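You operate a simulated robot arm through the tools that you are given. There is no shell and no other tool. Be economical: measure what you need, move in short steps, check, and stop when the job is done.

You run a simulated robot arm. Do the job below in one go: nothing can be reset, and whatever is moved stays where it is left.

Task
Top up the coolant cart till the float stands between the marks.
Fine: stop the pump first, fill through the open filler cover, then shut valve and cover; spill nothing. Where these are worked on the way, their far stop is far enough and under half their travel is too little: filler cover.

The check looks at the end state, three seconds after you hand in, the way a careful person would. Anything else that was tipped, shoved, dropped, spilled or broken makes it a failure. A push-on lid holds only when it is set on centred and level and pressed home; a screw cap is set on level and turned clockwise until tight.

Robot
A 7-joint arm with a two-finger parallel gripper on a trunk, on a base that drives. Base frame: it is fixed to the floor where the robot stands at the start and does not move with it; the origin is under the middle of the robot, x ahead of it, y to its left, z up. Units: mm, rad, N and s.
With the tool pointing down near the work surface it reaches from about 520 to 960 mm from the robot's upright axis, wherever it stands. Its first joint turns from -2.897 to 2.897 rad. Places, roughly: back lid latch [1000, -200, 800]; back pot valve [1000, -300, 700]; coolant cart [1200, 300, 600]; filler cover [1300, 100, 700]; filler valve [1200, 200, 700]; front lid latch [800, 200, 800]; front pot valve [700, 200, 700]; hose latch [1000, 100, 700]; left drain valve [900, 700, 300]; level gauge [1300, -100, 800]; pump switch [800, 0, 700]; right drain valve [800, 500, 300]. Payload 3.91 kg.
Tool frame: the origin (TCP) lies between the finger pads and is the grasp point; the fingertips stand 30 mm ahead of it; z points along the fingers, y is the line along which they close. The gripper opens to 110 mm. The fingers are 20 mm wide and 10 mm thick; the gripper's body (48 by 112 mm) begins 55 mm behind the TCP.
Orientation is that of the tool frame in the base frame, as a unit quaternion [x, y, z, w]. With the fingers straight down and closing along the base's y, the tool's x points along the base's -x, its y along +y and its z along -z.

Tools
- The arm moves only by the tool jog_arm. Its argument "targets" is a list that holds one entry, the list of rows, each a list of 7 numbers: the shift along the tool's x, y, z in units of 150 mm (1.0 is 150 mm), then the turn, a rotation vector about the tool's x, y, z in units of 120 degrees (1.0 is 120 degrees), then the closure, from 0 (fully open) to 1 (shut). In form: [[[x, y, z, wx, wy, wz, grip], ...]]. A call has 1 to 10 rows; each row is the pose to reach, as a shift and turn from the pose commanded when the call began, along the tool's axes at that moment. A call with a number of a shift or a turn outside -1 to 1 is refused whole. A row lasts 0.2 s, in which the tool goes at most 50 mm and 0.15 rad; a call with a longer step from one row to the next is refused whole, and so is a gripper value outside its range. A pose out of reach is approached as far as the arm can. The call stops where the force on the tool passes 40 N (or 10 N more than at its start, if that is more) or the arm is blocked; 0.2 s more then pass. The fingers move at their own pace (about 72 mm/s each) and stop on an object; they squeeze with about 42 N. The grip force told is the motor's: it shows also when the fingers shut on nothing. Time passes only in rows, and 0.2 s behind the last, so rows that repeat a pose let the fingers close. The reply holds the time, the measured pose of the TCP, the force on the tool along the base axes, the opening and the grip force, in the units named above and with some noise, with the torque about the TCP (base axes, N m) and any sound that the robot's microphone picked up.
- Cameras (640 x 400 px; columns grow to the right, rows downward): "scene" is now at [251.5, 13.2, 1299.3]; the picture's right is [0.14, -0.99, 0.00], its down [-0.70, -0.10, -0.71] and it looks along [0.70, 0.10, -0.70] (base axes); focal length 280 px, centre (320, 200). "wrist" rides on the gripper at [72, 17, -103] in the tool frame; the picture's right is [-0.23, 0.97, 0.00], its down [-0.76, -0.18, -0.62] and it looks along [-0.61, -0.14, 0.78] (tool axes); focal length 222 px, centre (320, 200). There is no depth. A picture from a camera that has moved, and an enlarged one, comes with that camera's place and axes in the base frame and with its lens.
- grab_frame(camera): a new picture of that camera. It takes no simulated time.
- move_column(by): slides the trunk up (or, below 0, down) by that many mm; the arm and the scene camera ride with it, the base frame stays. It gives what a move gives, with no picture.
- base_move(legs): drives the robot by 1 to 6 legs, each [ahead, left, turn to the left] in mm, mm and rad, along the robot's own axes; the way and the turn of a leg run together, so that a leg with both is an arc; at most 1500 mm and 3.142 rad a leg. The arm and the cameras ride along, it lands a little off, and it stops where it bumps. It gives what a move gives.
- turn_head(pan, tilt): turns the head with the scene camera to pan (to the left, within 1.501 rad either way) and tilt (down, from -0.506 to 1.204), counted from straight ahead of the robot. It gives what a move gives.
- zoom(camera, box): a new picture of the part [left, top, right, bottom] of that camera's present view, enlarged. It takes no simulated time.
- sign_off(): hands the job in; it is judged then, once.

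Go step by step. Nothing tells you exact positions but the pictures and the camera data: compare them with the known pose of the tool, close in by small moves and look again before you grip or let go. The budget is 120 turns and 78 pictures, counting those below and the enlarged ones. Unless the task says otherwise, let go and move clear before handing in, and close with one line.

The tools are called as a command line: name --argument value ..., lists and objects as JSON in quotes. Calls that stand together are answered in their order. jog_arm: Moves the arm, as the interface text tells. Its arguments: {"type":"object","properties":{"targets":{"type":"array","items":{"type":"array","items":{"type":"array","items":{"type":"number"}}}}},"required":["targets"]} The other tools are called the same way: move_column (by) slides the trunk up or down; base_move (legs) drives the base; turn_head (pan, tilt) turns the head that bears the scene camera; grab_frame (camera) takes a picture; zoom (camera, box) takes an enlarged picture of a part of a camera's view; sign_off () hands the job in.

At the start:

```text
time: 0.0
tool_pos: [556.4, -27.2, 1000.3]
orientation: [-0.001, 1.0, 0.0, 0.0]
wrist_force: [-0.2, 0.3, -0.2]
ft_torque: [0.0, -0.03, 0.03]
finger_gap: 109.8
grip_force: 0.0
trunk travel left (down, up): [-500.0, 182.0]
robot x, y, heading: [2.0, -2.3, 0.002]
head pan, tilt: [0.141, 0.778]
```

scene: 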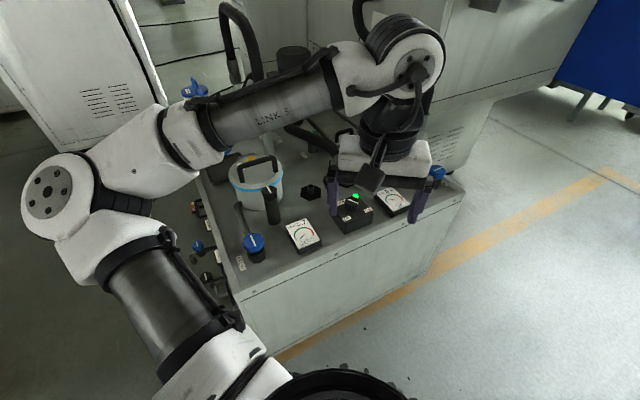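
wrist: 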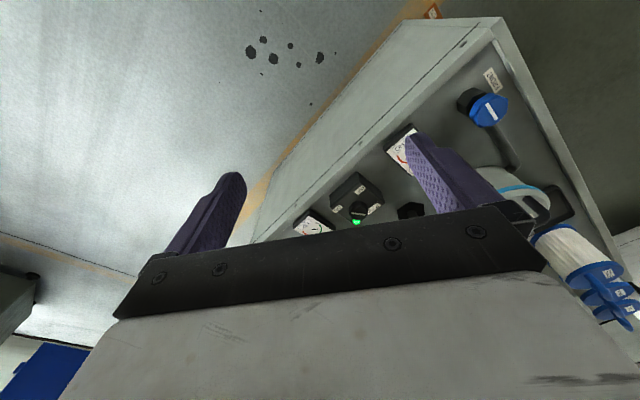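

I see a cart with gauges, a pump switch with a green lamp, valves and pots, partly hidden by the arm. I'll zoom in to identify the parts.

zoom --camera "scene" --box '[170, 60, 490, 260]'

zoom --camera "wrist" --box '[280, 60, 640, 285]'

```text
2.00 times, centred on (330, 160) of scene
camera zoom: at [251.5, 13.2, 1299.3], right [0.14, -0.99, 0.0], down [-0.7, -0.1, -0.71], along [0.7, 0.1, -0.7], focal length 561 px, centre (300, 280)
```

zoom: 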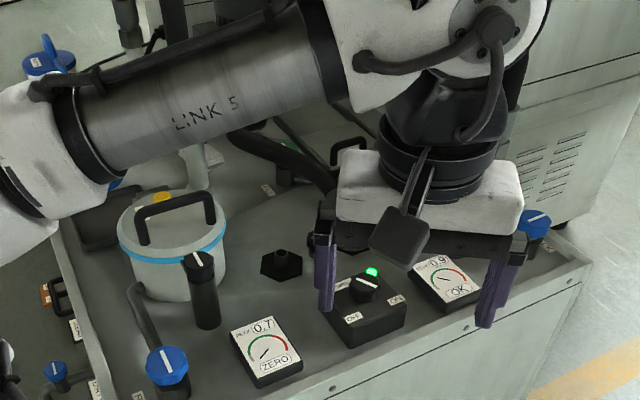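

```text
1.78 times, centred on (460, 172) of wrist
camera zoom: at [482.8, -9.9, 1101.8], right [0.23, 0.97, 0.0], down [0.76, -0.18, 0.62], along [0.61, -0.14, -0.78], focal length 395 px, centre (71, 249)
```

zoom: 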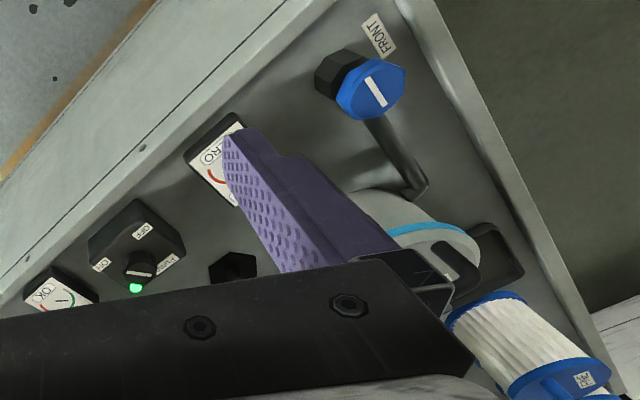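

The arm hides the back of the cart, so I'll swing it to the right, high up, and look again.

jog_arm --targets '[[[0, -0.33, 0, 0, 0, 0, 0], [0, -0.66, 0, 0, 0, 0, 0], [0, -0.99, 0, 0, 0, 0, 0]]]'

jog_arm --targets '[[[0.0, -0.33, 0, 0, 0, 0, 0], [0.1, -0.64, 0, 0, 0, 0, 0], [0.2, -0.95, 0, 0, 0, 0, 0]]]'

jog_arm --targets '[[[0.1, -0.3, 0, 0, 0, 0, 0], [0.2, -0.6, 0, 0, 0, 0, 0], [0.3, -0.9, 0, 0, 0, 0, 0]]]'

grab_frame --camera "scene"

```text
time: 0.8
tool_pos: [556.5, -174.9, 1000.9]
orientation: [-0.002, 1.0, -0.001, 0.0]
wrist_force: [-0.1, -0.4, -0.5]
ft_torque: [-0.01, 0.02, -0.02]
finger_gap: 110.0
grip_force: 0.1
trunk travel left (down, up): [-500.0, 182.0]
robot x, y, heading: [-0.6, 1.5, -0.001]
head pan, tilt: [0.141, 0.778]
```

```text
time: 1.6
tool_pos: [526.2, -318.6, 999.7]
orientation: [0.0, 1.0, 0.0, 0.001]
wrist_force: [-0.6, -0.3, 0.2]
ft_torque: [0.0, -0.01, -0.01]
finger_gap: 109.9
grip_force: 0.2
trunk travel left (down, up): [-500.0, 182.0]
robot x, y, heading: [-4.4, 1.9, -0.0]
head pan, tilt: [0.141, 0.778]
```

```text
time: 2.4
tool_pos: [479.9, -453.8, 1000.1]
orientation: [0.0, 1.0, 0.0, 0.0]
wrist_force: [-0.2, 0.3, -0.7]
ft_torque: [-0.01, 0.03, -0.01]
finger_gap: 110.1
grip_force: 0.1
trunk travel left (down, up): [-500.0, 182.0]
robot x, y, heading: [2.4, -0.7, 0.0]
head pan, tilt: [0.141, 0.778]
```

```text
73 pictures are left
camera scene: at [251.3, 12.9, 1299.3], right [0.14, -0.99, 0.0], down [-0.7, -0.1, -0.71], along [0.7, 0.1, -0.7], focal length 280 px, centre (320, 200)
```

scene: 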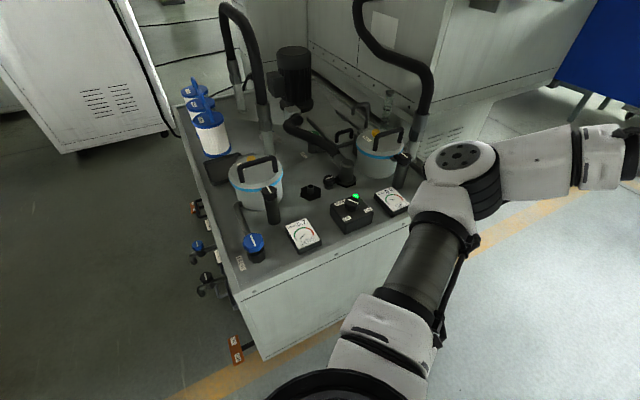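

Now the whole top is visible. I zoom on the back half with the filler, gauge and valves, and on the front.

zoom --camera "scene" --box '[260, 60, 440, 172]'

zoom --camera "scene" --box '[240, 150, 420, 262]'

zoom --camera "scene" --box '[170, 70, 290, 145]'

```text
3.56 times, centred on (350, 116) of scene
camera zoom: at [251.3, 12.9, 1299.3], right [0.14, -0.99, 0.0], down [-0.7, -0.1, -0.71], along [0.7, 0.1, -0.7], focal length 997 px, centre (213, 499)
```

zoom: 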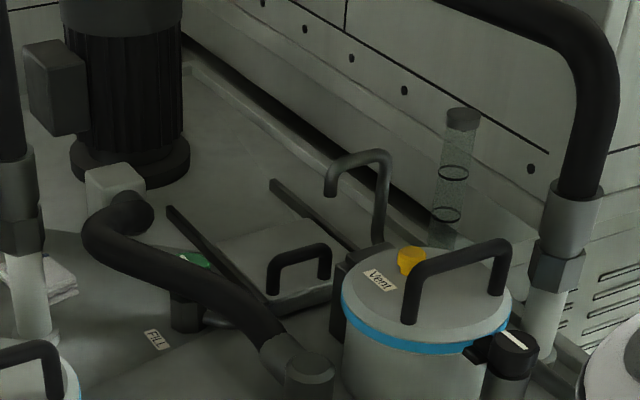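

```text
3.56 times, centred on (330, 206) of scene
camera zoom: at [251.3, 12.9, 1299.3], right [0.14, -0.99, 0.0], down [-0.7, -0.1, -0.71], along [0.7, 0.1, -0.7], focal length 997 px, centre (284, 179)
```

zoom: 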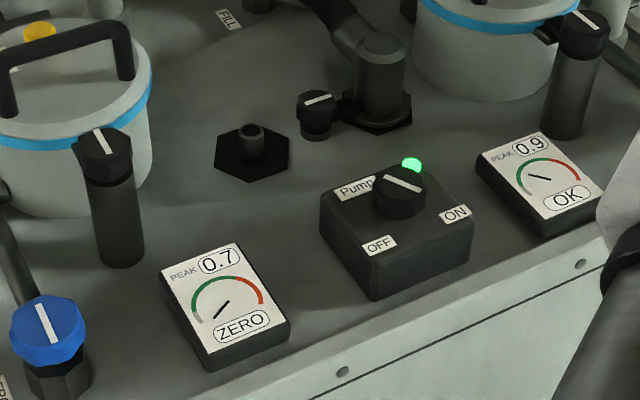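

```text
5.33 times, centred on (230, 108) of scene
camera zoom: at [251.3, 12.9, 1299.3], right [0.14, -0.99, 0.0], down [-0.7, -0.1, -0.71], along [0.7, 0.1, -0.7], focal length 1496 px, centre (800, 693)
```

zoom: 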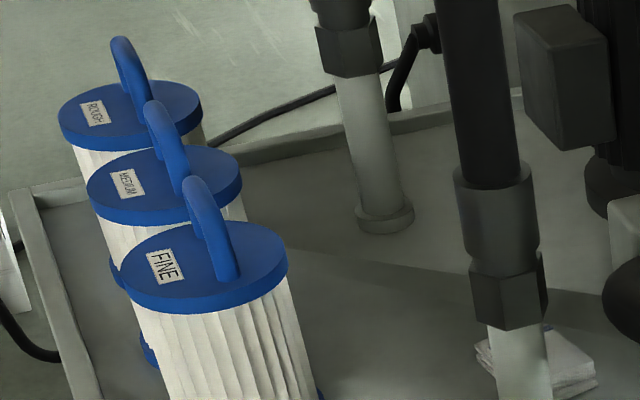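

The cart is turned about 35° to the robot. The pump switch at about (830, 0) points to ON with its lamp lit, the filler cover looks like a sliding hatch on rails under a gooseneck, the filler valve is by "FILL", and the gauge tube is behind on the right. I'll go over the pump switch first.

jog_arm --targets '[[[-0.15, 0.29, 0, 0, 0, 0, 0], [-0.3, 0.58, 0, 0, 0, 0, 0], [-0.45, 0.87, 0, 0, 0, 0, 0]]]'

jog_arm --targets '[[[-0.2, 0.25, 0, 0, 0, 0, 0], [-0.4, 0.5, 0, 0, 0, 0, 0], [-0.6, 0.75, 0, 0, 0, 0, 0], [-0.8, 1.0, 0, 0, 0, 0, 0]]]'

jog_arm --targets '[[[-0.25, 0.2, 0, 0, 0, 0, 0], [-0.5, 0.45, 0, 0, 0, 0, 0], [-0.7, 0.7, 0, 0, 0, 0, 0], [-0.83, 0.95, 0, 0, 0, 0, 0]]]'

grab_frame --camera "wrist"

```text
time: 3.2
tool_pos: [547.8, -322.7, 1002.4]
orientation: [0.0, 1.0, -0.001, 0.0]
wrist_force: [-0.1, 0.5, 0.3]
ft_torque: [-0.03, 0.01, 0.02]
finger_gap: 109.9
grip_force: 0.1
trunk travel left (down, up): [-500.0, 182.0]
robot x, y, heading: [-2.4, 0.8, -0.002]
head pan, tilt: [0.141, 0.778]
```

```text
time: 4.2
tool_pos: [667.8, -169.4, 1001.8]
orientation: [0.0, 1.0, 0.001, -0.001]
wrist_force: [0.5, 0.4, 0.3]
ft_torque: [-0.04, 0.0, -0.01]
finger_gap: 110.0
grip_force: 0.1
trunk travel left (down, up): [-500.0, 182.0]
robot x, y, heading: [-0.4, 1.2, 0.005]
head pan, tilt: [0.141, 0.778]
```

```text
refused: row 2 steps farther than a row can; nothing moved
```

```text
69 pictures are left
camera wrist: at [596.5, -152.3, 1102.9], right [0.23, 0.97, 0.0], down [0.76, -0.18, 0.62], along [0.61, -0.14, -0.78], focal length 222 px, centre (320, 200)
```

wrist: 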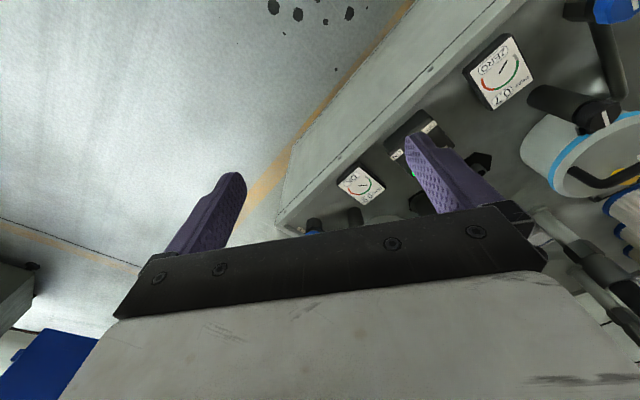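

The wrist view shows the switch just left of the right finger. I'll move closer.

jog_arm --targets '[[[-0.2, 0.25, 0, 0, 0, 0, 0], [-0.4, 0.5, 0, 0, 0, 0, 0], [-0.6, 0.75, 0, 0, 0, 0, 0], [-0.8, 1.0, 0, 0, 0, 0, 0], [-0.9, 1.0, 0.3, 0, 0, 0, 0], [-0.9, 1.0, 0.6, 0, 0, 0, 0]]]'

grab_frame --camera "wrist"

```text
time: 5.6
tool_pos: [803.8, -20.8, 909.2]
orientation: [0.0, 1.0, 0.001, 0.0]
wrist_force: [-0.2, -0.7, 0.0]
ft_torque: [-0.03, 0.0, 0.01]
finger_gap: 109.9
grip_force: 0.1
trunk travel left (down, up): [-500.0, 182.0]
robot x, y, heading: [1.6, -0.8, 0.004]
head pan, tilt: [0.141, 0.778]
```

```text
68 pictures are left
camera wrist: at [731.5, -3.9, 1011.6], right [0.23, 0.97, 0.0], down [0.76, -0.18, 0.62], along [0.61, -0.14, -0.78], focal length 222 px, centre (320, 200)
```

wrist: 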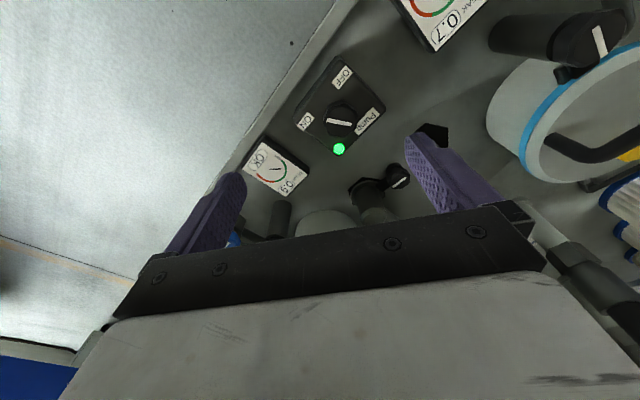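

The knob top triangulates to (838, 1, 720), pointing to ON; OFF lies about 90° clockwise. I'll centre over it with the gripper pre-turned -45°, descend and check.

jog_arm --targets '[[[-0.1, 0.07, 0.1, 0, 0, -0.07, 0], [-0.228, 0.145, 0.2, 0, 0, -0.14, 0], [-0.228, 0.145, 0.3, 0, 0, -0.21, 0], [-0.228, 0.145, 0.4, 0, 0, -0.28, 0], [-0.228, 0.145, 0.5, 0, 0, -0.33, 0], [-0.228, 0.145, 0.6, 0, 0, -0.375, 0.3]]]'

grab_frame --camera "wrist"

```text
time: 7.0
tool_pos: [837.5, -0.6, 818.2]
orientation: [-0.384, 0.923, 0.0, 0.0]
wrist_force: [-0.5, 0.9, 0.1]
ft_torque: [0.02, -0.01, -0.01]
finger_gap: 77.0
grip_force: 0.0
trunk travel left (down, up): [-500.0, 182.0]
robot x, y, heading: [-1.9, 1.3, -0.002]
head pan, tilt: [0.141, 0.778]
```

```text
67 pictures are left
camera wrist: at [774.9, -39.7, 921.0], right [-0.53, 0.85, 0.0], down [0.66, 0.41, 0.62], along [0.53, 0.33, -0.78], focal length 222 px, centre (320, 200)
```

wrist: 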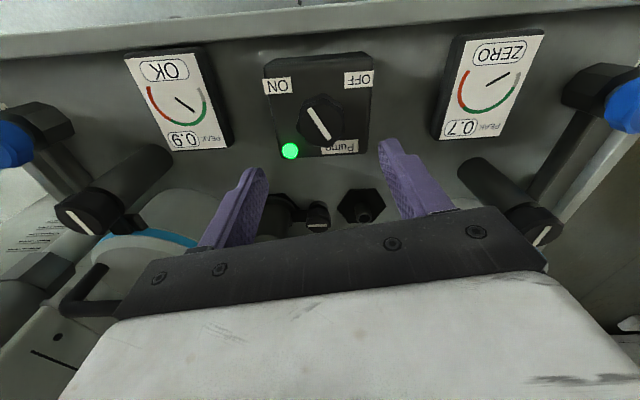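

Centred well over the knob. Descending to straddle it and closing.

jog_arm --targets '[[[0.02, 0, 0.2, 0, 0, 0, 0.3], [0.02, 0, 0.4, 0, 0, 0, 0.3], [0.02, 0, 0.5, 0, 0, 0, 0.3], [0.02, 0, 0.58, 0, 0, 0, 0.3], [0.02, 0, 0.58, 0, 0, 0, 1], [0.02, 0, 0.58, 0, 0, 0, 1], [0.02, 0, 0.58, 0, 0, 0, 1]]]'

grab_frame --camera "wrist"

```text
time: 8.6
tool_pos: [833.7, -2.1, 732.5]
orientation: [-0.383, 0.924, 0.0, 0.0]
wrist_force: [-1.4, 0.3, -1.4]
ft_torque: [0.12, -0.43, -0.02]
finger_gap: 43.5
grip_force: 44.9
trunk travel left (down, up): [-500.0, 182.0]
robot x, y, heading: [2.9, -0.5, -0.004]
head pan, tilt: [0.141, 0.778]
```

```text
66 pictures are left
camera wrist: at [770.9, -41.4, 834.7], right [-0.53, 0.85, 0.0], down [0.66, 0.41, 0.62], along [0.53, 0.33, -0.78], focal length 222 px, centre (320, 200)
```

wrist: 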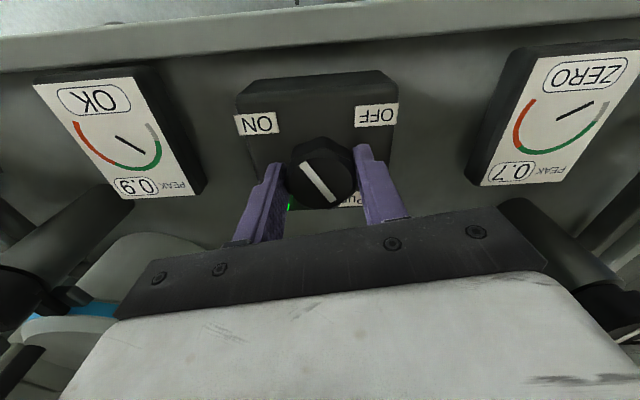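

Gripped (43 mm). Turning clockwise toward OFF.

jog_arm --targets '[[[0, 0, 0, 0, 0, 0.07, 1], [0, 0, 0, 0, 0, 0.14, 1], [0, 0, 0, 0, 0, 0.21, 1], [0, 0, 0, 0, 0, 0.28, 1], [0, 0, 0, 0, 0, 0.35, 1], [0, 0, 0, 0, 0, 0.42, 1], [0, 0, 0, 0, 0, 0.49, 1], [0, 0, 0, 0, 0, 0.56, 1], [0, 0, 0, 0, 0, 0.63, 1]]]'

grab_frame --camera "wrist"

```text
time: 10.6
tool_pos: [835.6, -0.9, 732.8]
orientation: [0.262, 0.965, 0.0, 0.002]
wrist_force: [5.3, 15.6, -5.7]
ft_torque: [0.13, -0.2, 0.68]
finger_gap: 44.1
grip_force: 45.5
trunk travel left (down, up): [-500.0, 182.0]
robot x, y, heading: [-1.7, 4.3, -0.001]
head pan, tilt: [0.141, 0.778]
```

```text
65 pictures are left
camera wrist: at [782.1, 50.5, 835.0], right [0.69, 0.72, 0.0], down [0.56, -0.54, 0.63], along [0.45, -0.43, -0.78], focal length 222 px, centre (320, 200)
```

wrist: 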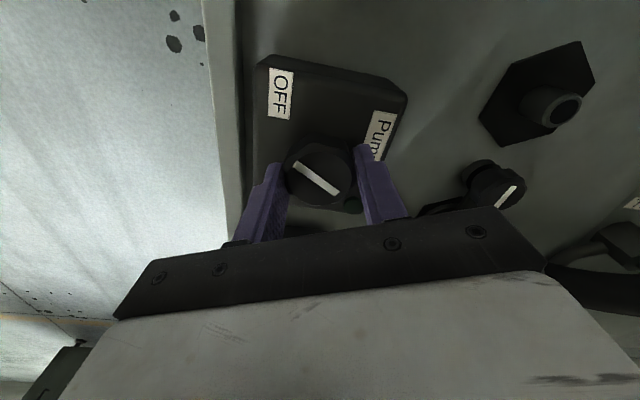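

The torque rose to 0.7 N·m, and the lamp looks off. I'll let go, rise and check the switch.

jog_arm --targets '[[[0, 0, 0, 0, 0, 0, 0.4], [0, 0, 0, 0, 0, 0, 0.3], [0, 0, -0.3, 0, 0, 0, 0.3], [0, 0, -0.6, 0, 0, 0, 0], [0, 0, -0.9, 0, 0, 0, 0]]]'

grab_frame --camera "wrist"

```text
time: 11.8
tool_pos: [835.0, -3.1, 865.8]
orientation: [0.264, 0.965, 0.0, 0.0]
wrist_force: [-0.2, 0.2, 0.3]
ft_torque: [0.02, 0.0, 0.02]
finger_gap: 110.1
grip_force: 0.0
trunk travel left (down, up): [-500.0, 182.0]
robot x, y, heading: [0.3, -0.9, 0.004]
head pan, tilt: [0.141, 0.778]
```

```text
64 pictures are left
camera wrist: at [781.7, 48.6, 968.9], right [0.69, 0.72, 0.0], down [0.57, -0.54, 0.62], along [0.45, -0.43, -0.78], focal length 222 px, centre (320, 200)
```

wrist: 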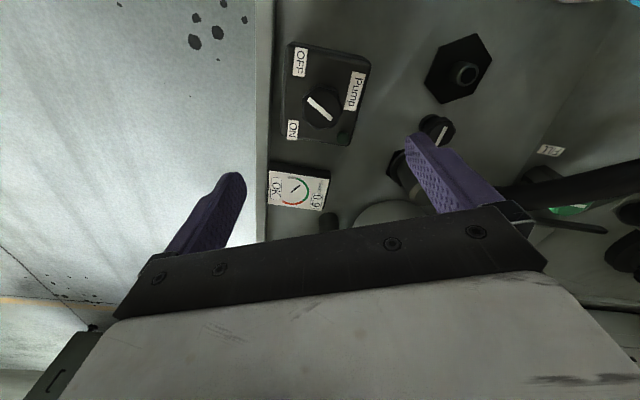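

The lamp is out: the pump is off. Next I raise the trunk and tuck the arm, then drive in front of the filler.

move_column --by 180

jog_arm --targets '[[[0.2, -0.12, 0, 0, 0, -0.06, 0], [0.45, -0.27, 0, 0, 0, -0.12, 0], [0.7, -0.42, 0, 0, 0, -0.18, 0], [0.95, -0.56, 0, 0, 0, -0.24, 0], [0.95, -0.56, -0.2, 0, 0, -0.256, 0]]]'

jog_arm --targets '[[[0.3, 0, -0.1, 0, 0, 0, 0], [0.6, 0, -0.2, 0, 0, 0, 0], [0.9, 0, -0.3, 0, 0, 0, 0]]]'

```text
time: 13.8
tool_pos: [835.3, -1.9, 1046.4]
orientation: [0.264, 0.965, 0.0, 0.0]
wrist_force: [0.2, -0.8, -0.7]
ft_torque: [-0.01, -0.01, 0.0]
finger_gap: 109.9
grip_force: 0.0
trunk travel left (down, up): [-680.0, 2.0]
robot x, y, heading: [3.9, -2.7, 0.004]
head pan, tilt: [0.141, 0.778]
```

```text
time: 15.0
tool_pos: [669.2, -2.1, 1076.1]
orientation: [-0.002, 1.0, 0.0, 0.0]
wrist_force: [0.4, -0.2, 0.4]
ft_torque: [-0.02, -0.01, 0.0]
finger_gap: 110.1
grip_force: 0.0
trunk travel left (down, up): [-680.0, 2.0]
robot x, y, heading: [3.3, 2.9, -0.001]
head pan, tilt: [0.141, 0.778]
```

```text
time: 15.8
tool_pos: [533.2, -5.6, 1121.9]
orientation: [-0.001, 1.0, 0.0, 0.0]
wrist_force: [-0.8, 0.0, 1.3]
ft_torque: [-0.02, 0.0, 0.01]
finger_gap: 110.3
grip_force: 0.0
trunk travel left (down, up): [-680.0, 2.0]
robot x, y, heading: [0.8, -3.7, 0.0]
head pan, tilt: [0.141, 0.778]
```

base_move --legs '[[0, -440, 0], [0, 0, 0.61], [200, -180, 0]]'

turn_head --pan 0.0 --tilt 0.75

grab_frame --camera "scene"

```text
time: 23.0
tool_pos: [704.5, -163.8, 1121.2]
orientation: [-0.298, 0.954, -0.001, 0.0]
wrist_force: [-0.4, 0.1, 0.2]
ft_torque: [0.03, 0.0, 0.0]
finger_gap: 109.8
grip_force: 0.0
trunk travel left (down, up): [-680.0, 2.0]
robot x, y, heading: [263.3, -464.1, 0.606]
head pan, tilt: [0.141, 0.778]
```

```text
time: 23.7
tool_pos: [704.3, -162.9, 1123.7]
orientation: [-0.299, 0.954, 0.0, 0.001]
wrist_force: [0.1, 0.3, -0.4]
ft_torque: [-0.01, 0.01, 0.02]
finger_gap: 110.0
grip_force: 0.0
trunk travel left (down, up): [-680.0, 2.0]
robot x, y, heading: [260.7, -461.1, 0.606]
head pan, tilt: [0.0, 0.75]
```

```text
63 pictures are left
camera scene: at [470.7, -318.1, 1481.6], right [0.57, -0.82, 0.0], down [-0.56, -0.39, -0.73], along [0.6, 0.42, -0.68], focal length 280 px, centre (320, 200)
```

scene: 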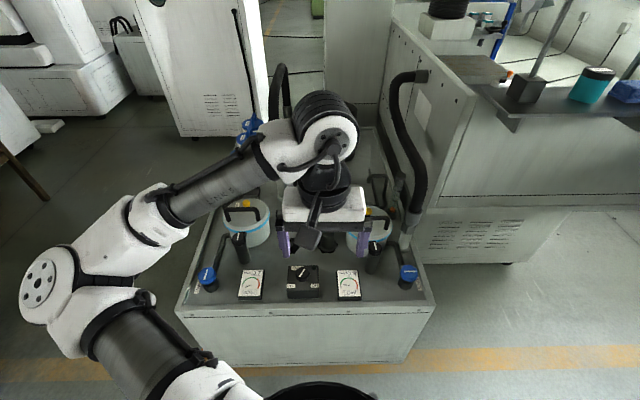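

The robot now faces the cart squarely, about 640 mm from its front edge. I look down to see how much room the base has.

turn_head --pan -0.3 --tilt 1.2

grab_frame --camera "scene"

```text
time: 24.6
tool_pos: [705.1, -162.5, 1122.2]
orientation: [-0.3, 0.954, 0.0, -0.001]
wrist_force: [0.5, -0.7, 0.4]
ft_torque: [-0.05, 0.02, -0.03]
finger_gap: 110.0
grip_force: 0.1
trunk travel left (down, up): [-680.0, 2.0]
robot x, y, heading: [260.1, -464.4, 0.607]
head pan, tilt: [-0.3, 1.201]
```

```text
62 pictures are left
camera scene: at [456.0, -348.5, 1449.9], right [0.3, -0.95, 0.0], down [-0.89, -0.28, -0.36], along [0.35, 0.11, -0.93], focal length 280 px, centre (320, 200)
```

scene: 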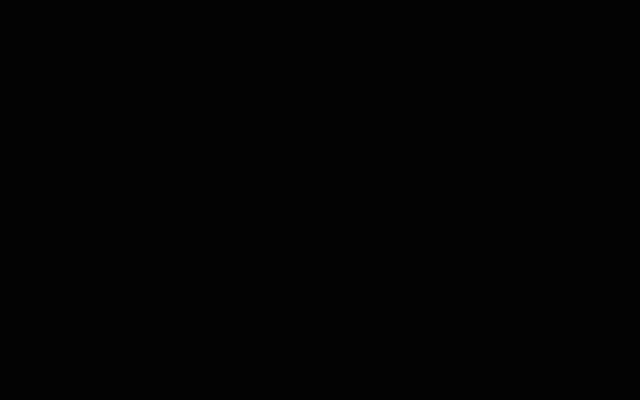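

turn_head --pan -0.75 --tilt 1.0

grab_frame --camera "scene"

```text
time: 25.5
tool_pos: [704.3, -161.6, 1123.4]
orientation: [-0.299, 0.954, 0.0, 0.001]
wrist_force: [0.1, 0.1, -0.4]
ft_torque: [-0.01, -0.05, 0.03]
finger_gap: 109.7
grip_force: 0.0
trunk travel left (down, up): [-680.0, 2.0]
robot x, y, heading: [261.6, -466.9, 0.606]
head pan, tilt: [-0.75, 1.0]
```

```text
61 pictures are left
camera scene: at [471.6, -375.3, 1462.4], right [-0.14, -0.99, 0.0], down [-0.83, 0.12, -0.54], along [0.53, -0.08, -0.84], focal length 280 px, centre (320, 200)
```

scene: 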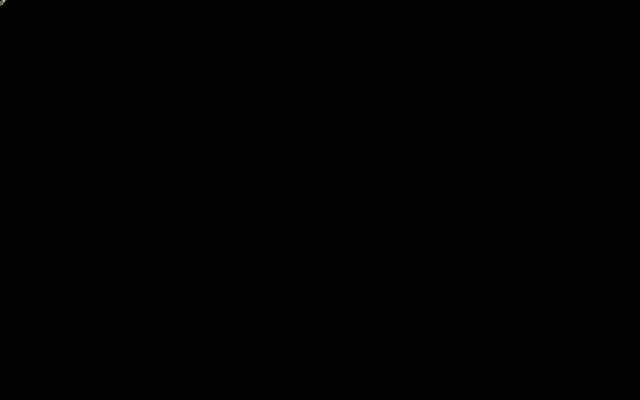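

Those views are blocked by the robot itself. I'll drive ahead cautiously and shift right, then look at the filler.

base_move --legs '[[0, -120, 0], [250, 0, 0]]'

turn_head --pan 0.0 --tilt 0.75

grab_frame --camera "scene"

grab_frame --camera "wrist"

```text
time: 28.5
tool_pos: [985.3, -118.1, 1122.4]
orientation: [-0.298, 0.954, 0.0, 0.0]
wrist_force: [-0.8, 0.0, 0.6]
ft_torque: [-0.01, 0.01, -0.02]
finger_gap: 110.1
grip_force: 0.1
trunk travel left (down, up): [-680.0, 2.0]
robot x, y, heading: [541.9, -415.0, 0.604]
head pan, tilt: [-0.75, 1.0]
```

```text
time: 29.6
tool_pos: [986.1, -117.7, 1122.2]
orientation: [-0.298, 0.954, 0.0, -0.001]
wrist_force: [-1.4, 0.1, 0.4]
ft_torque: [0.02, 0.0, -0.01]
finger_gap: 109.8
grip_force: 0.1
trunk travel left (down, up): [-680.0, 2.0]
robot x, y, heading: [546.1, -413.9, 0.601]
head pan, tilt: [0.0, 0.75]
```

```text
60 pictures are left
camera scene: at [750.6, -272.3, 1481.6], right [0.57, -0.82, 0.0], down [-0.56, -0.39, -0.73], along [0.6, 0.41, -0.68], focal length 280 px, centre (320, 200)
```

scene: 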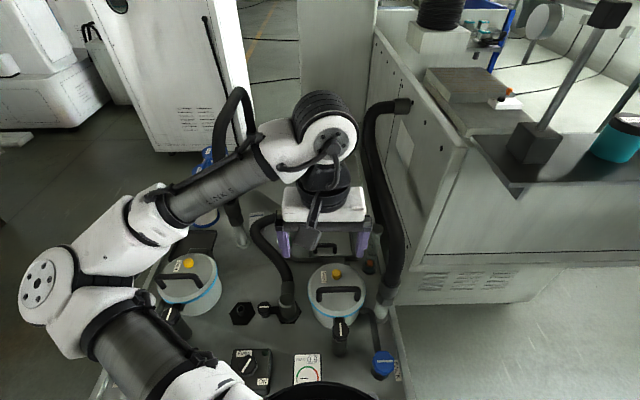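

```text
59 pictures are left
camera wrist: at [916.4, -145.5, 1224.8], right [-0.37, 0.93, 0.0], down [0.73, 0.29, 0.62], along [0.58, 0.23, -0.78], focal length 222 px, centre (320, 200)
```

wrist: 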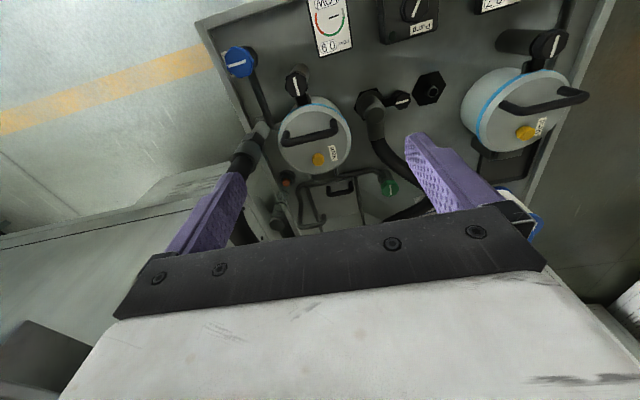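

The filler hatch, a green valve knob and a spout tube over the hatch are visible just beyond the back pot. Zooming in.

zoom --camera "wrist" --box '[230, 130, 430, 240]'

zoom --camera "scene" --box '[230, 200, 420, 320]'

```text
3.20 times, centred on (330, 185) of wrist
camera zoom: at [916.4, -145.5, 1224.8], right [-0.37, 0.93, 0.0], down [0.73, 0.29, 0.62], along [0.58, 0.23, -0.78], focal length 711 px, centre (288, 248)
```

zoom: 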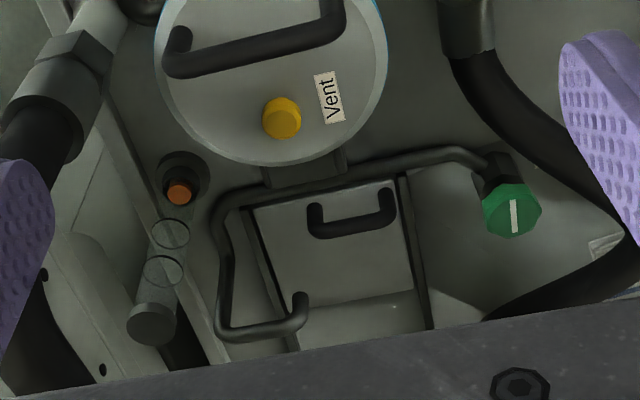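

```text
3.33 times, centred on (325, 260) of scene
camera zoom: at [750.6, -272.3, 1481.6], right [0.57, -0.82, 0.0], down [-0.56, -0.39, -0.73], along [0.6, 0.41, -0.68], focal length 935 px, centre (303, 0)
```

zoom: 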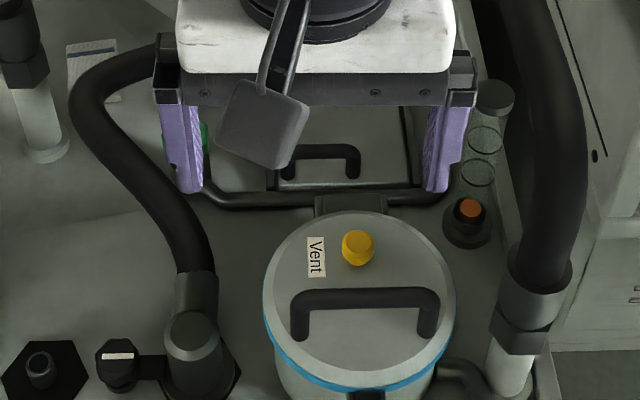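

Triangulating in a frame aligned with the cart (X deep, Y left): hatch handle ≈ (1045, -665, 715), green filler valve ≈ (1056, -535, 737), spout tip ≈ (1099, -727, 751), and the gauge is to the right with its orange float below both rings. I need slightly more reach, so I nudge the base ahead.

base_move --legs '[[45, 20, 0]]'

jog_arm --targets '[[[-0.3, 0, 0, 0, 0, 0, 0], [-0.6, 0, 0, 0, 0, 0, 0], [-0.9, 0, 0.1, 0, 0, 0, 0], [-0.95, 0, 0.4, 0, 0, 0, 0], [-0.95, 0, 0.7, 0, 0, 0, 0], [-0.95, 0, 1.0, 0, 0, 0, 0]]]'

grab_frame --camera "wrist"

```text
time: 30.6
tool_pos: [1012.2, -75.8, 1121.4]
orientation: [-0.298, 0.955, 0.0, -0.001]
wrist_force: [-0.1, 0.1, -0.9]
ft_torque: [-0.05, -0.01, 0.0]
finger_gap: 109.9
grip_force: 0.2
trunk travel left (down, up): [-680.0, 2.0]
robot x, y, heading: [567.0, -375.4, 0.599]
head pan, tilt: [0.0, 0.75]
```

```text
time: 31.9
tool_pos: [1128.4, 5.8, 972.4]
orientation: [-0.297, 0.955, 0.0, 0.001]
wrist_force: [1.0, 0.5, -0.7]
ft_torque: [0.01, 0.0, 0.01]
finger_gap: 110.0
grip_force: 0.0
trunk travel left (down, up): [-680.0, 2.0]
robot x, y, heading: [569.0, -375.1, 0.602]
head pan, tilt: [0.0, 0.75]
```

```text
56 pictures are left
camera wrist: at [1059.8, -22.0, 1074.2], right [-0.37, 0.93, 0.0], down [0.73, 0.29, 0.62], along [0.58, 0.23, -0.78], focal length 222 px, centre (320, 200)
```

wrist: 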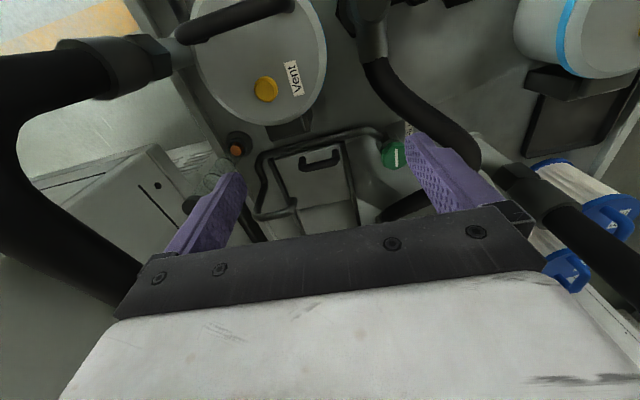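

zoom --camera "wrist" --box '[220, 115, 420, 240]'

```text
3.20 times, centred on (320, 178) of wrist
camera zoom: at [1059.8, -22.0, 1074.2], right [-0.37, 0.93, 0.0], down [0.73, 0.29, 0.62], along [0.58, 0.23, -0.78], focal length 711 px, centre (320, 272)
```

zoom: 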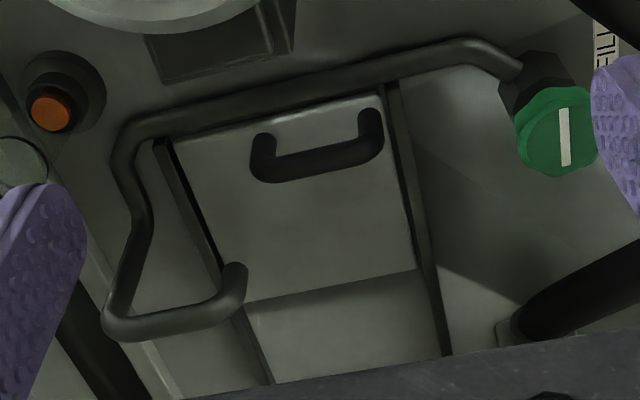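

Refined: handle bar spans Y -700 to -637 at X≈1066, z≈704; valve top (1070, -536, 730); spout tip (1097, -725, 752). I'll turn the gripper +90° to grip the bar across at its left half, with the camera on the left side.

jog_arm --targets '[[[-0.1, 0, 0.05, 0, 0, 0.07, 0], [-0.2, -0.05, 0.1, 0, 0, 0.14, 0], [-0.3, -0.093, 0.15, 0, 0, 0.21, 0], [-0.4, -0.093, 0.2, 0, 0, 0.28, 0], [-0.5, -0.093, 0.3, 0, 0, 0.35, 0], [-0.6, -0.093, 0.4, 0, 0, 0.42, 0], [-0.7, -0.093, 0.5, 0, 0, 0.49, 0], [-0.8, -0.093, 0.6, 0, 0, 0.56, 0], [-0.893, -0.093, 0.667, 0, 0, 0.63, 0.4], [-0.893, -0.093, 0.667, 0, 0, 0.7, 0.6]]]'

jog_arm --targets '[[[0, 0, 0, 0, 0, 0.05, 0.6], [0, 0, 0, 0, 0, 0.05, 0.6]]]'

grab_frame --camera "wrist"

grab_frame --camera "scene"

```text
time: 34.1
tool_pos: [1246.0, 69.6, 872.4]
orientation: [0.419, 0.908, 0.0, 0.0]
wrist_force: [-0.1, -0.2, 0.9]
ft_torque: [-0.02, 0.0, -0.02]
finger_gap: 44.1
grip_force: 0.1
trunk travel left (down, up): [-680.0, 2.0]
robot x, y, heading: [568.5, -375.6, 0.604]
head pan, tilt: [0.0, 0.75]
```

```text
time: 34.8
tool_pos: [1247.1, 69.9, 873.0]
orientation: [0.465, 0.885, 0.0, 0.001]
wrist_force: [0.1, 0.9, -0.2]
ft_torque: [-0.01, -0.02, -0.04]
finger_gap: 43.9
grip_force: 0.1
trunk travel left (down, up): [-680.0, 2.0]
robot x, y, heading: [565.5, -372.8, 0.602]
head pan, tilt: [0.0, 0.75]
```

```text
54 pictures are left
camera wrist: at [1219.5, 138.5, 975.2], right [0.93, 0.37, 0.0], down [0.29, -0.73, 0.62], along [0.23, -0.58, -0.78], focal length 222 px, centre (320, 200)
```

wrist: 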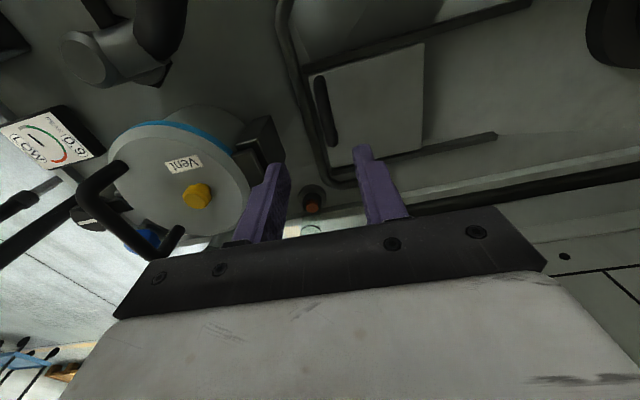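

```text
53 pictures are left
camera scene: at [776.3, -230.3, 1481.6], right [0.57, -0.82, 0.0], down [-0.56, -0.39, -0.73], along [0.6, 0.41, -0.68], focal length 280 px, centre (320, 200)
```

scene: 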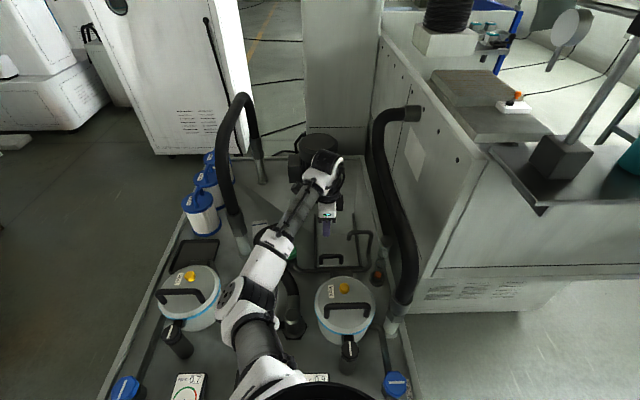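

zoom --camera "wrist" --box '[250, 30, 410, 130]'

zoom --camera "scene" --box '[270, 190, 430, 290]'

```text
4.00 times, centred on (330, 80) of wrist
camera zoom: at [1219.5, 138.5, 975.2], right [0.93, 0.37, 0.0], down [0.29, -0.73, 0.62], along [0.23, -0.58, -0.78], focal length 888 px, centre (280, 680)
```

zoom: 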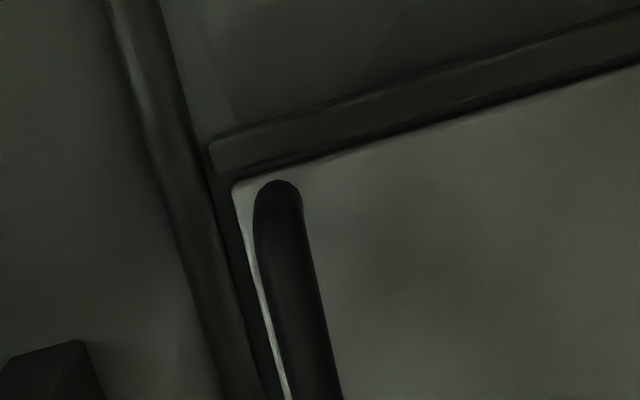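

```text
4.00 times, centred on (350, 240) of scene
camera zoom: at [776.3, -230.3, 1481.6], right [0.57, -0.82, 0.0], down [-0.56, -0.39, -0.73], along [0.6, 0.41, -0.68], focal length 1122 px, centre (200, 40)
```

zoom: 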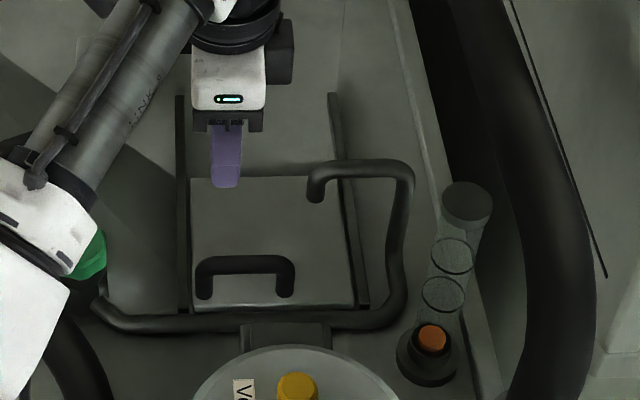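

The low pipe along the hatch front sits below the bar height, so fingertips at z≈692 will clear it. Descending and closing on the bar.

jog_arm --targets '[[[0, 0.027, 0.3, 0, 0, 0, 0.6], [0, 0.027, 0.6, 0, 0, 0, 0.6], [0, 0.027, 0.85, 0, 0, 0, 0.6], [0, 0.027, 0.93, 0, 0, 0, 0.6], [0, 0.027, 1.0, 0, 0, 0, 0.6]]]'

zoom --camera "scene" --box '[270, 190, 430, 290]'

grab_frame --camera "wrist"

```text
time: 36.0
tool_pos: [1249.1, 72.4, 721.1]
orientation: [0.465, 0.886, 0.0, 0.0]
wrist_force: [0.4, -0.2, 0.2]
ft_torque: [0.0, 0.01, 0.0]
finger_gap: 43.8
grip_force: 0.0
trunk travel left (down, up): [-680.0, 2.0]
robot x, y, heading: [567.1, -374.4, 0.607]
head pan, tilt: [0.0, 0.75]
```

```text
4.00 times, centred on (350, 240) of scene
camera zoom: at [776.4, -230.3, 1481.6], right [0.57, -0.82, 0.0], down [-0.56, -0.39, -0.73], along [0.6, 0.41, -0.68], focal length 1122 px, centre (200, 40)
```

zoom: 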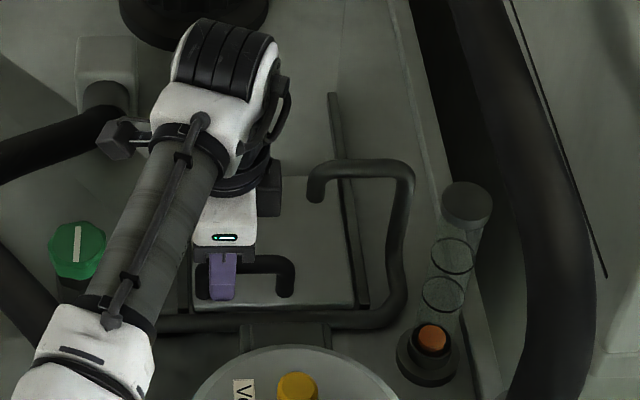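

```text
49 pictures are left
camera wrist: at [1222.5, 140.9, 823.9], right [0.93, 0.37, 0.0], down [0.29, -0.73, 0.62], along [0.23, -0.58, -0.78], focal length 222 px, centre (320, 200)
```

wrist: 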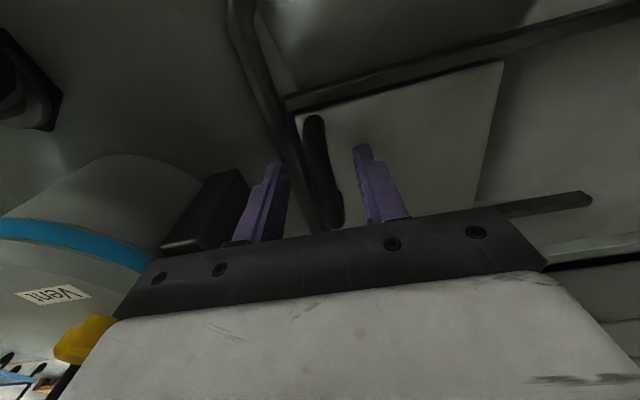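

The bar lies between the fingers. Closing.

jog_arm --targets '[[[0, 0, 0, 0, 0, 0, 0.8], [0, 0, 0, 0, 0, 0, 1], [0, 0, 0, 0, 0, 0, 1], [0, 0, 0, 0, 0, 0, 1]]]'

```text
time: 37.0
tool_pos: [1248.8, 72.7, 721.7]
orientation: [0.464, 0.886, 0.0, 0.0]
wrist_force: [-0.2, -0.8, -1.6]
ft_torque: [-0.06, 0.04, 0.89]
finger_gap: 16.0
grip_force: 44.9
trunk travel left (down, up): [-680.0, 2.0]
robot x, y, heading: [567.4, -372.9, 0.601]
head pan, tilt: [0.0, 0.75]
```

Gripped (16 mm). Sliding the cover back along its rails.

jog_arm --targets '[[[0, 0.08, 0, 0, 0, 0, 1], [0, 0.16, 0, 0, 0, 0, 1], [0, 0.24, 0, 0, 0, 0, 1], [0, 0.32, 0, 0, 0, 0, 1], [0, 0.4, 0, 0, 0, 0, 1]]]'

zoom --camera "scene" --box '[270, 190, 430, 290]'

```text
time: 38.1
tool_pos: [1297.3, 107.7, 722.0]
orientation: [0.464, 0.886, 0.001, 0.0]
wrist_force: [-5.1, 5.5, -0.2]
ft_torque: [0.08, 0.36, 0.83]
finger_gap: 15.6
grip_force: 45.4
trunk travel left (down, up): [-680.0, 2.0]
robot x, y, heading: [569.1, -374.4, 0.6]
head pan, tilt: [0.0, 0.75]
```

```text
4.00 times, centred on (350, 240) of scene
camera zoom: at [776.1, -230.0, 1481.6], right [0.57, -0.82, 0.0], down [-0.56, -0.39, -0.73], along [0.6, 0.41, -0.68], focal length 1122 px, centre (200, 40)
```

zoom: 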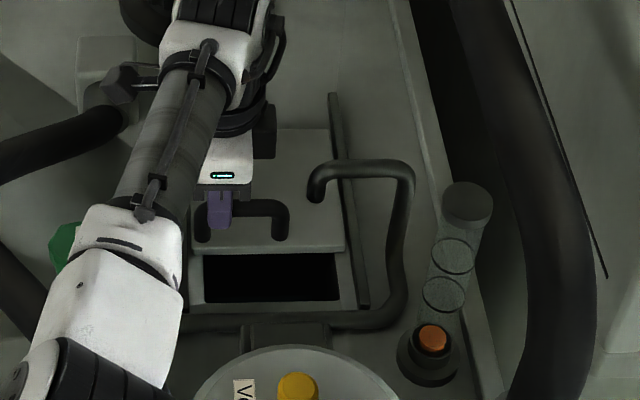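

The hatch opening is showing. I continue to the far stop in small steps.

jog_arm --targets '[[[0, 0.08, 0, 0, 0, 0, 1], [0, 0.16, 0, 0, 0, 0, 1], [0, 0.24, 0, 0, 0, 0, 1], [0, 0.32, 0, 0, 0, 0, 1], [0, 0.4, 0, 0, 0, 0, 1], [0, 0.47, 0, 0, 0, 0, 1]]]'

zoom --camera "scene" --box '[270, 190, 430, 290]'

```text
time: 39.3
tool_pos: [1330.1, 129.9, 721.8]
orientation: [0.461, 0.887, -0.009, -0.006]
wrist_force: [-8.6, -6.4, 10.0]
ft_torque: [-0.29, 0.35, 0.78]
finger_gap: 15.6
grip_force: 44.9
out of reach, approached as far as the arm can: row 5
trunk travel left (down, up): [-680.0, 2.0]
robot x, y, heading: [563.1, -374.9, 0.606]
head pan, tilt: [0.0, 0.75]
stopped in row 5: the force on the tool passed its limit at 46 N (the readings are from after the stop); the commanded pose is now the measured one
```

```text
4.00 times, centred on (350, 240) of scene
camera zoom: at [773.8, -232.0, 1482.3], right [0.57, -0.82, 0.0], down [-0.56, -0.39, -0.73], along [0.6, 0.42, -0.68], focal length 1122 px, centre (200, 40)
```

zoom: 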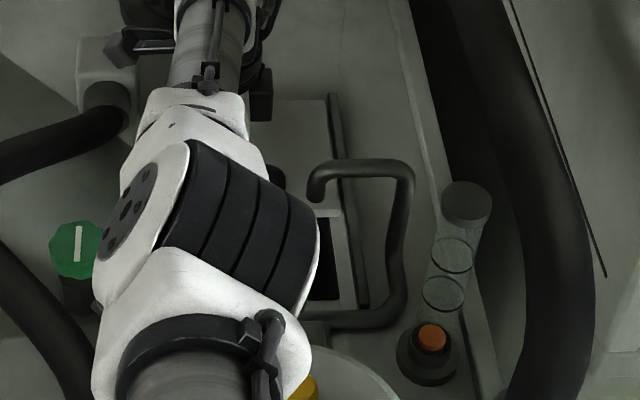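

The arm is near full stretch; the cover has moved about 100 mm and its far edge is close to the rail ends, leaving the hole under the spout. I release and back off up and toward me.

jog_arm --targets '[[[0, 0, 0, 0, 0, 0, 0.6], [0, 0, 0, 0, 0, 0, 0.5], [0, 0, -0.1, 0, 0, 0, 0.5], [0, -0.02, -0.25, 0, 0, 0, 0.5], [0, -0.2, -0.45, 0, 0, 0, 0.3], [0, -0.45, -0.65, 0, 0, 0, 0.2], [0, -0.7, -0.85, 0, 0, 0, 0.2]]]'

zoom --camera "scene" --box '[250, 170, 440, 290]'

```text
time: 40.9
tool_pos: [1246.0, 71.7, 848.5]
orientation: [0.463, 0.886, -0.009, -0.006]
wrist_force: [0.0, -0.1, -0.9]
ft_torque: [0.03, -0.04, -0.02]
finger_gap: 87.8
grip_force: 0.1
trunk travel left (down, up): [-680.0, 2.0]
robot x, y, heading: [568.2, -375.1, 0.604]
head pan, tilt: [0.0, 0.75]
```

```text
3.33 times, centred on (345, 230) of scene
camera zoom: at [774.0, -229.9, 1481.8], right [0.57, -0.82, 0.0], down [-0.56, -0.39, -0.73], along [0.6, 0.41, -0.68], focal length 935 px, centre (237, 100)
```

zoom: 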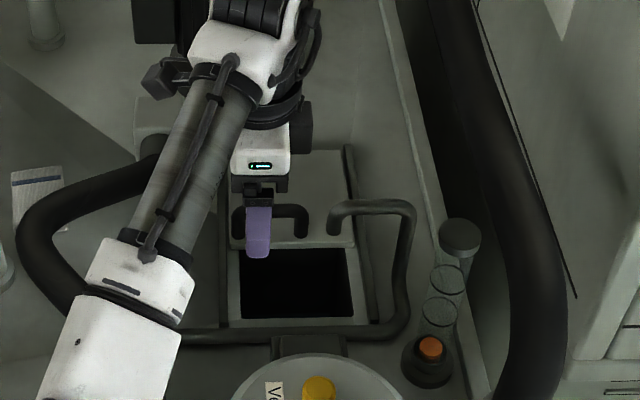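

The hatch is well open and the spout tip lies over the hole. Next I move over the green valve and look.

jog_arm --targets '[[[0.25, 0, 0, 0, 0, 0, 0.2], [0.5, 0.027, 0, 0, 0, 0, 0.2], [0.75, 0.027, 0, 0, 0, 0, 0.2]]]'

grab_frame --camera "wrist"

zoom --camera "scene" --box '[240, 180, 430, 300]'

```text
time: 41.7
tool_pos: [1185.2, 167.9, 850.6]
orientation: [0.464, 0.886, -0.009, -0.005]
wrist_force: [0.7, 0.2, 0.1]
ft_torque: [-0.03, 0.02, -0.03]
finger_gap: 88.1
grip_force: 0.1
trunk travel left (down, up): [-680.0, 2.0]
robot x, y, heading: [568.0, -376.4, 0.604]
head pan, tilt: [0.0, 0.75]
```

```text
45 pictures are left
camera wrist: at [1160.9, 237.4, 952.1], right [0.93, 0.37, -0.02], down [0.3, -0.72, 0.62], along [0.22, -0.59, -0.78], focal length 222 px, centre (320, 200)
```

wrist: 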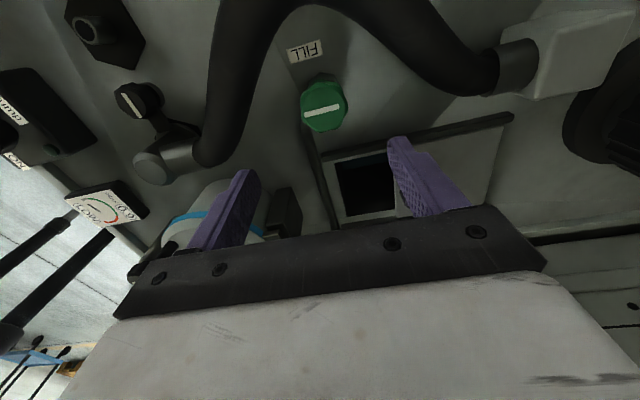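

```text
3.33 times, centred on (335, 240) of scene
camera zoom: at [775.1, -230.3, 1481.6], right [0.57, -0.82, 0.0], down [-0.56, -0.39, -0.73], along [0.6, 0.41, -0.68], focal length 935 px, centre (270, 67)
```

zoom: 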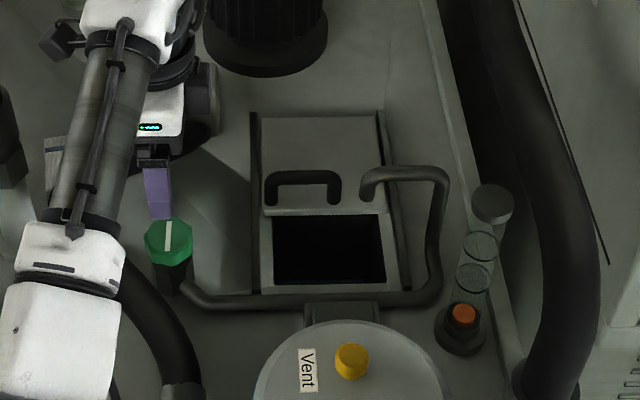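

Knob centre ≈ (1074, -528), with the pump-side hose just clear. Descending onto it with a narrower opening and gripping.

jog_arm --targets '[[[0.047, 0.02, 0.15, 0, 0, 0, 0.45], [0.047, 0.02, 0.4, 0, 0, 0, 0.45], [0.047, 0.02, 0.6, 0, 0, 0, 0.45], [0.047, 0.02, 0.72, 0, 0, 0, 0.45], [0.047, 0.02, 0.78, 0, 0, 0, 0.45]]]'

grab_frame --camera "wrist"

```text
time: 42.9
tool_pos: [1183.1, 171.5, 732.7]
orientation: [0.464, 0.886, -0.009, -0.005]
wrist_force: [0.0, 0.3, -0.2]
ft_torque: [0.0, -0.01, 0.02]
finger_gap: 60.4
grip_force: 0.0
trunk travel left (down, up): [-680.0, 2.0]
robot x, y, heading: [569.7, -374.4, 0.602]
head pan, tilt: [0.0, 0.75]
```

```text
43 pictures are left
camera wrist: at [1158.0, 242.5, 834.9], right [0.93, 0.37, -0.02], down [0.3, -0.72, 0.62], along [0.22, -0.59, -0.78], focal length 222 px, centre (320, 200)
```

wrist: 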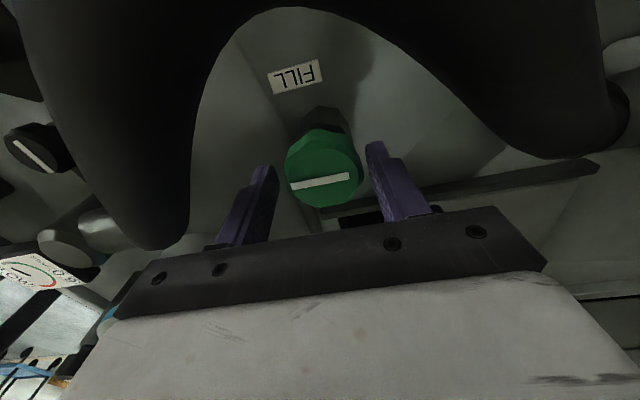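

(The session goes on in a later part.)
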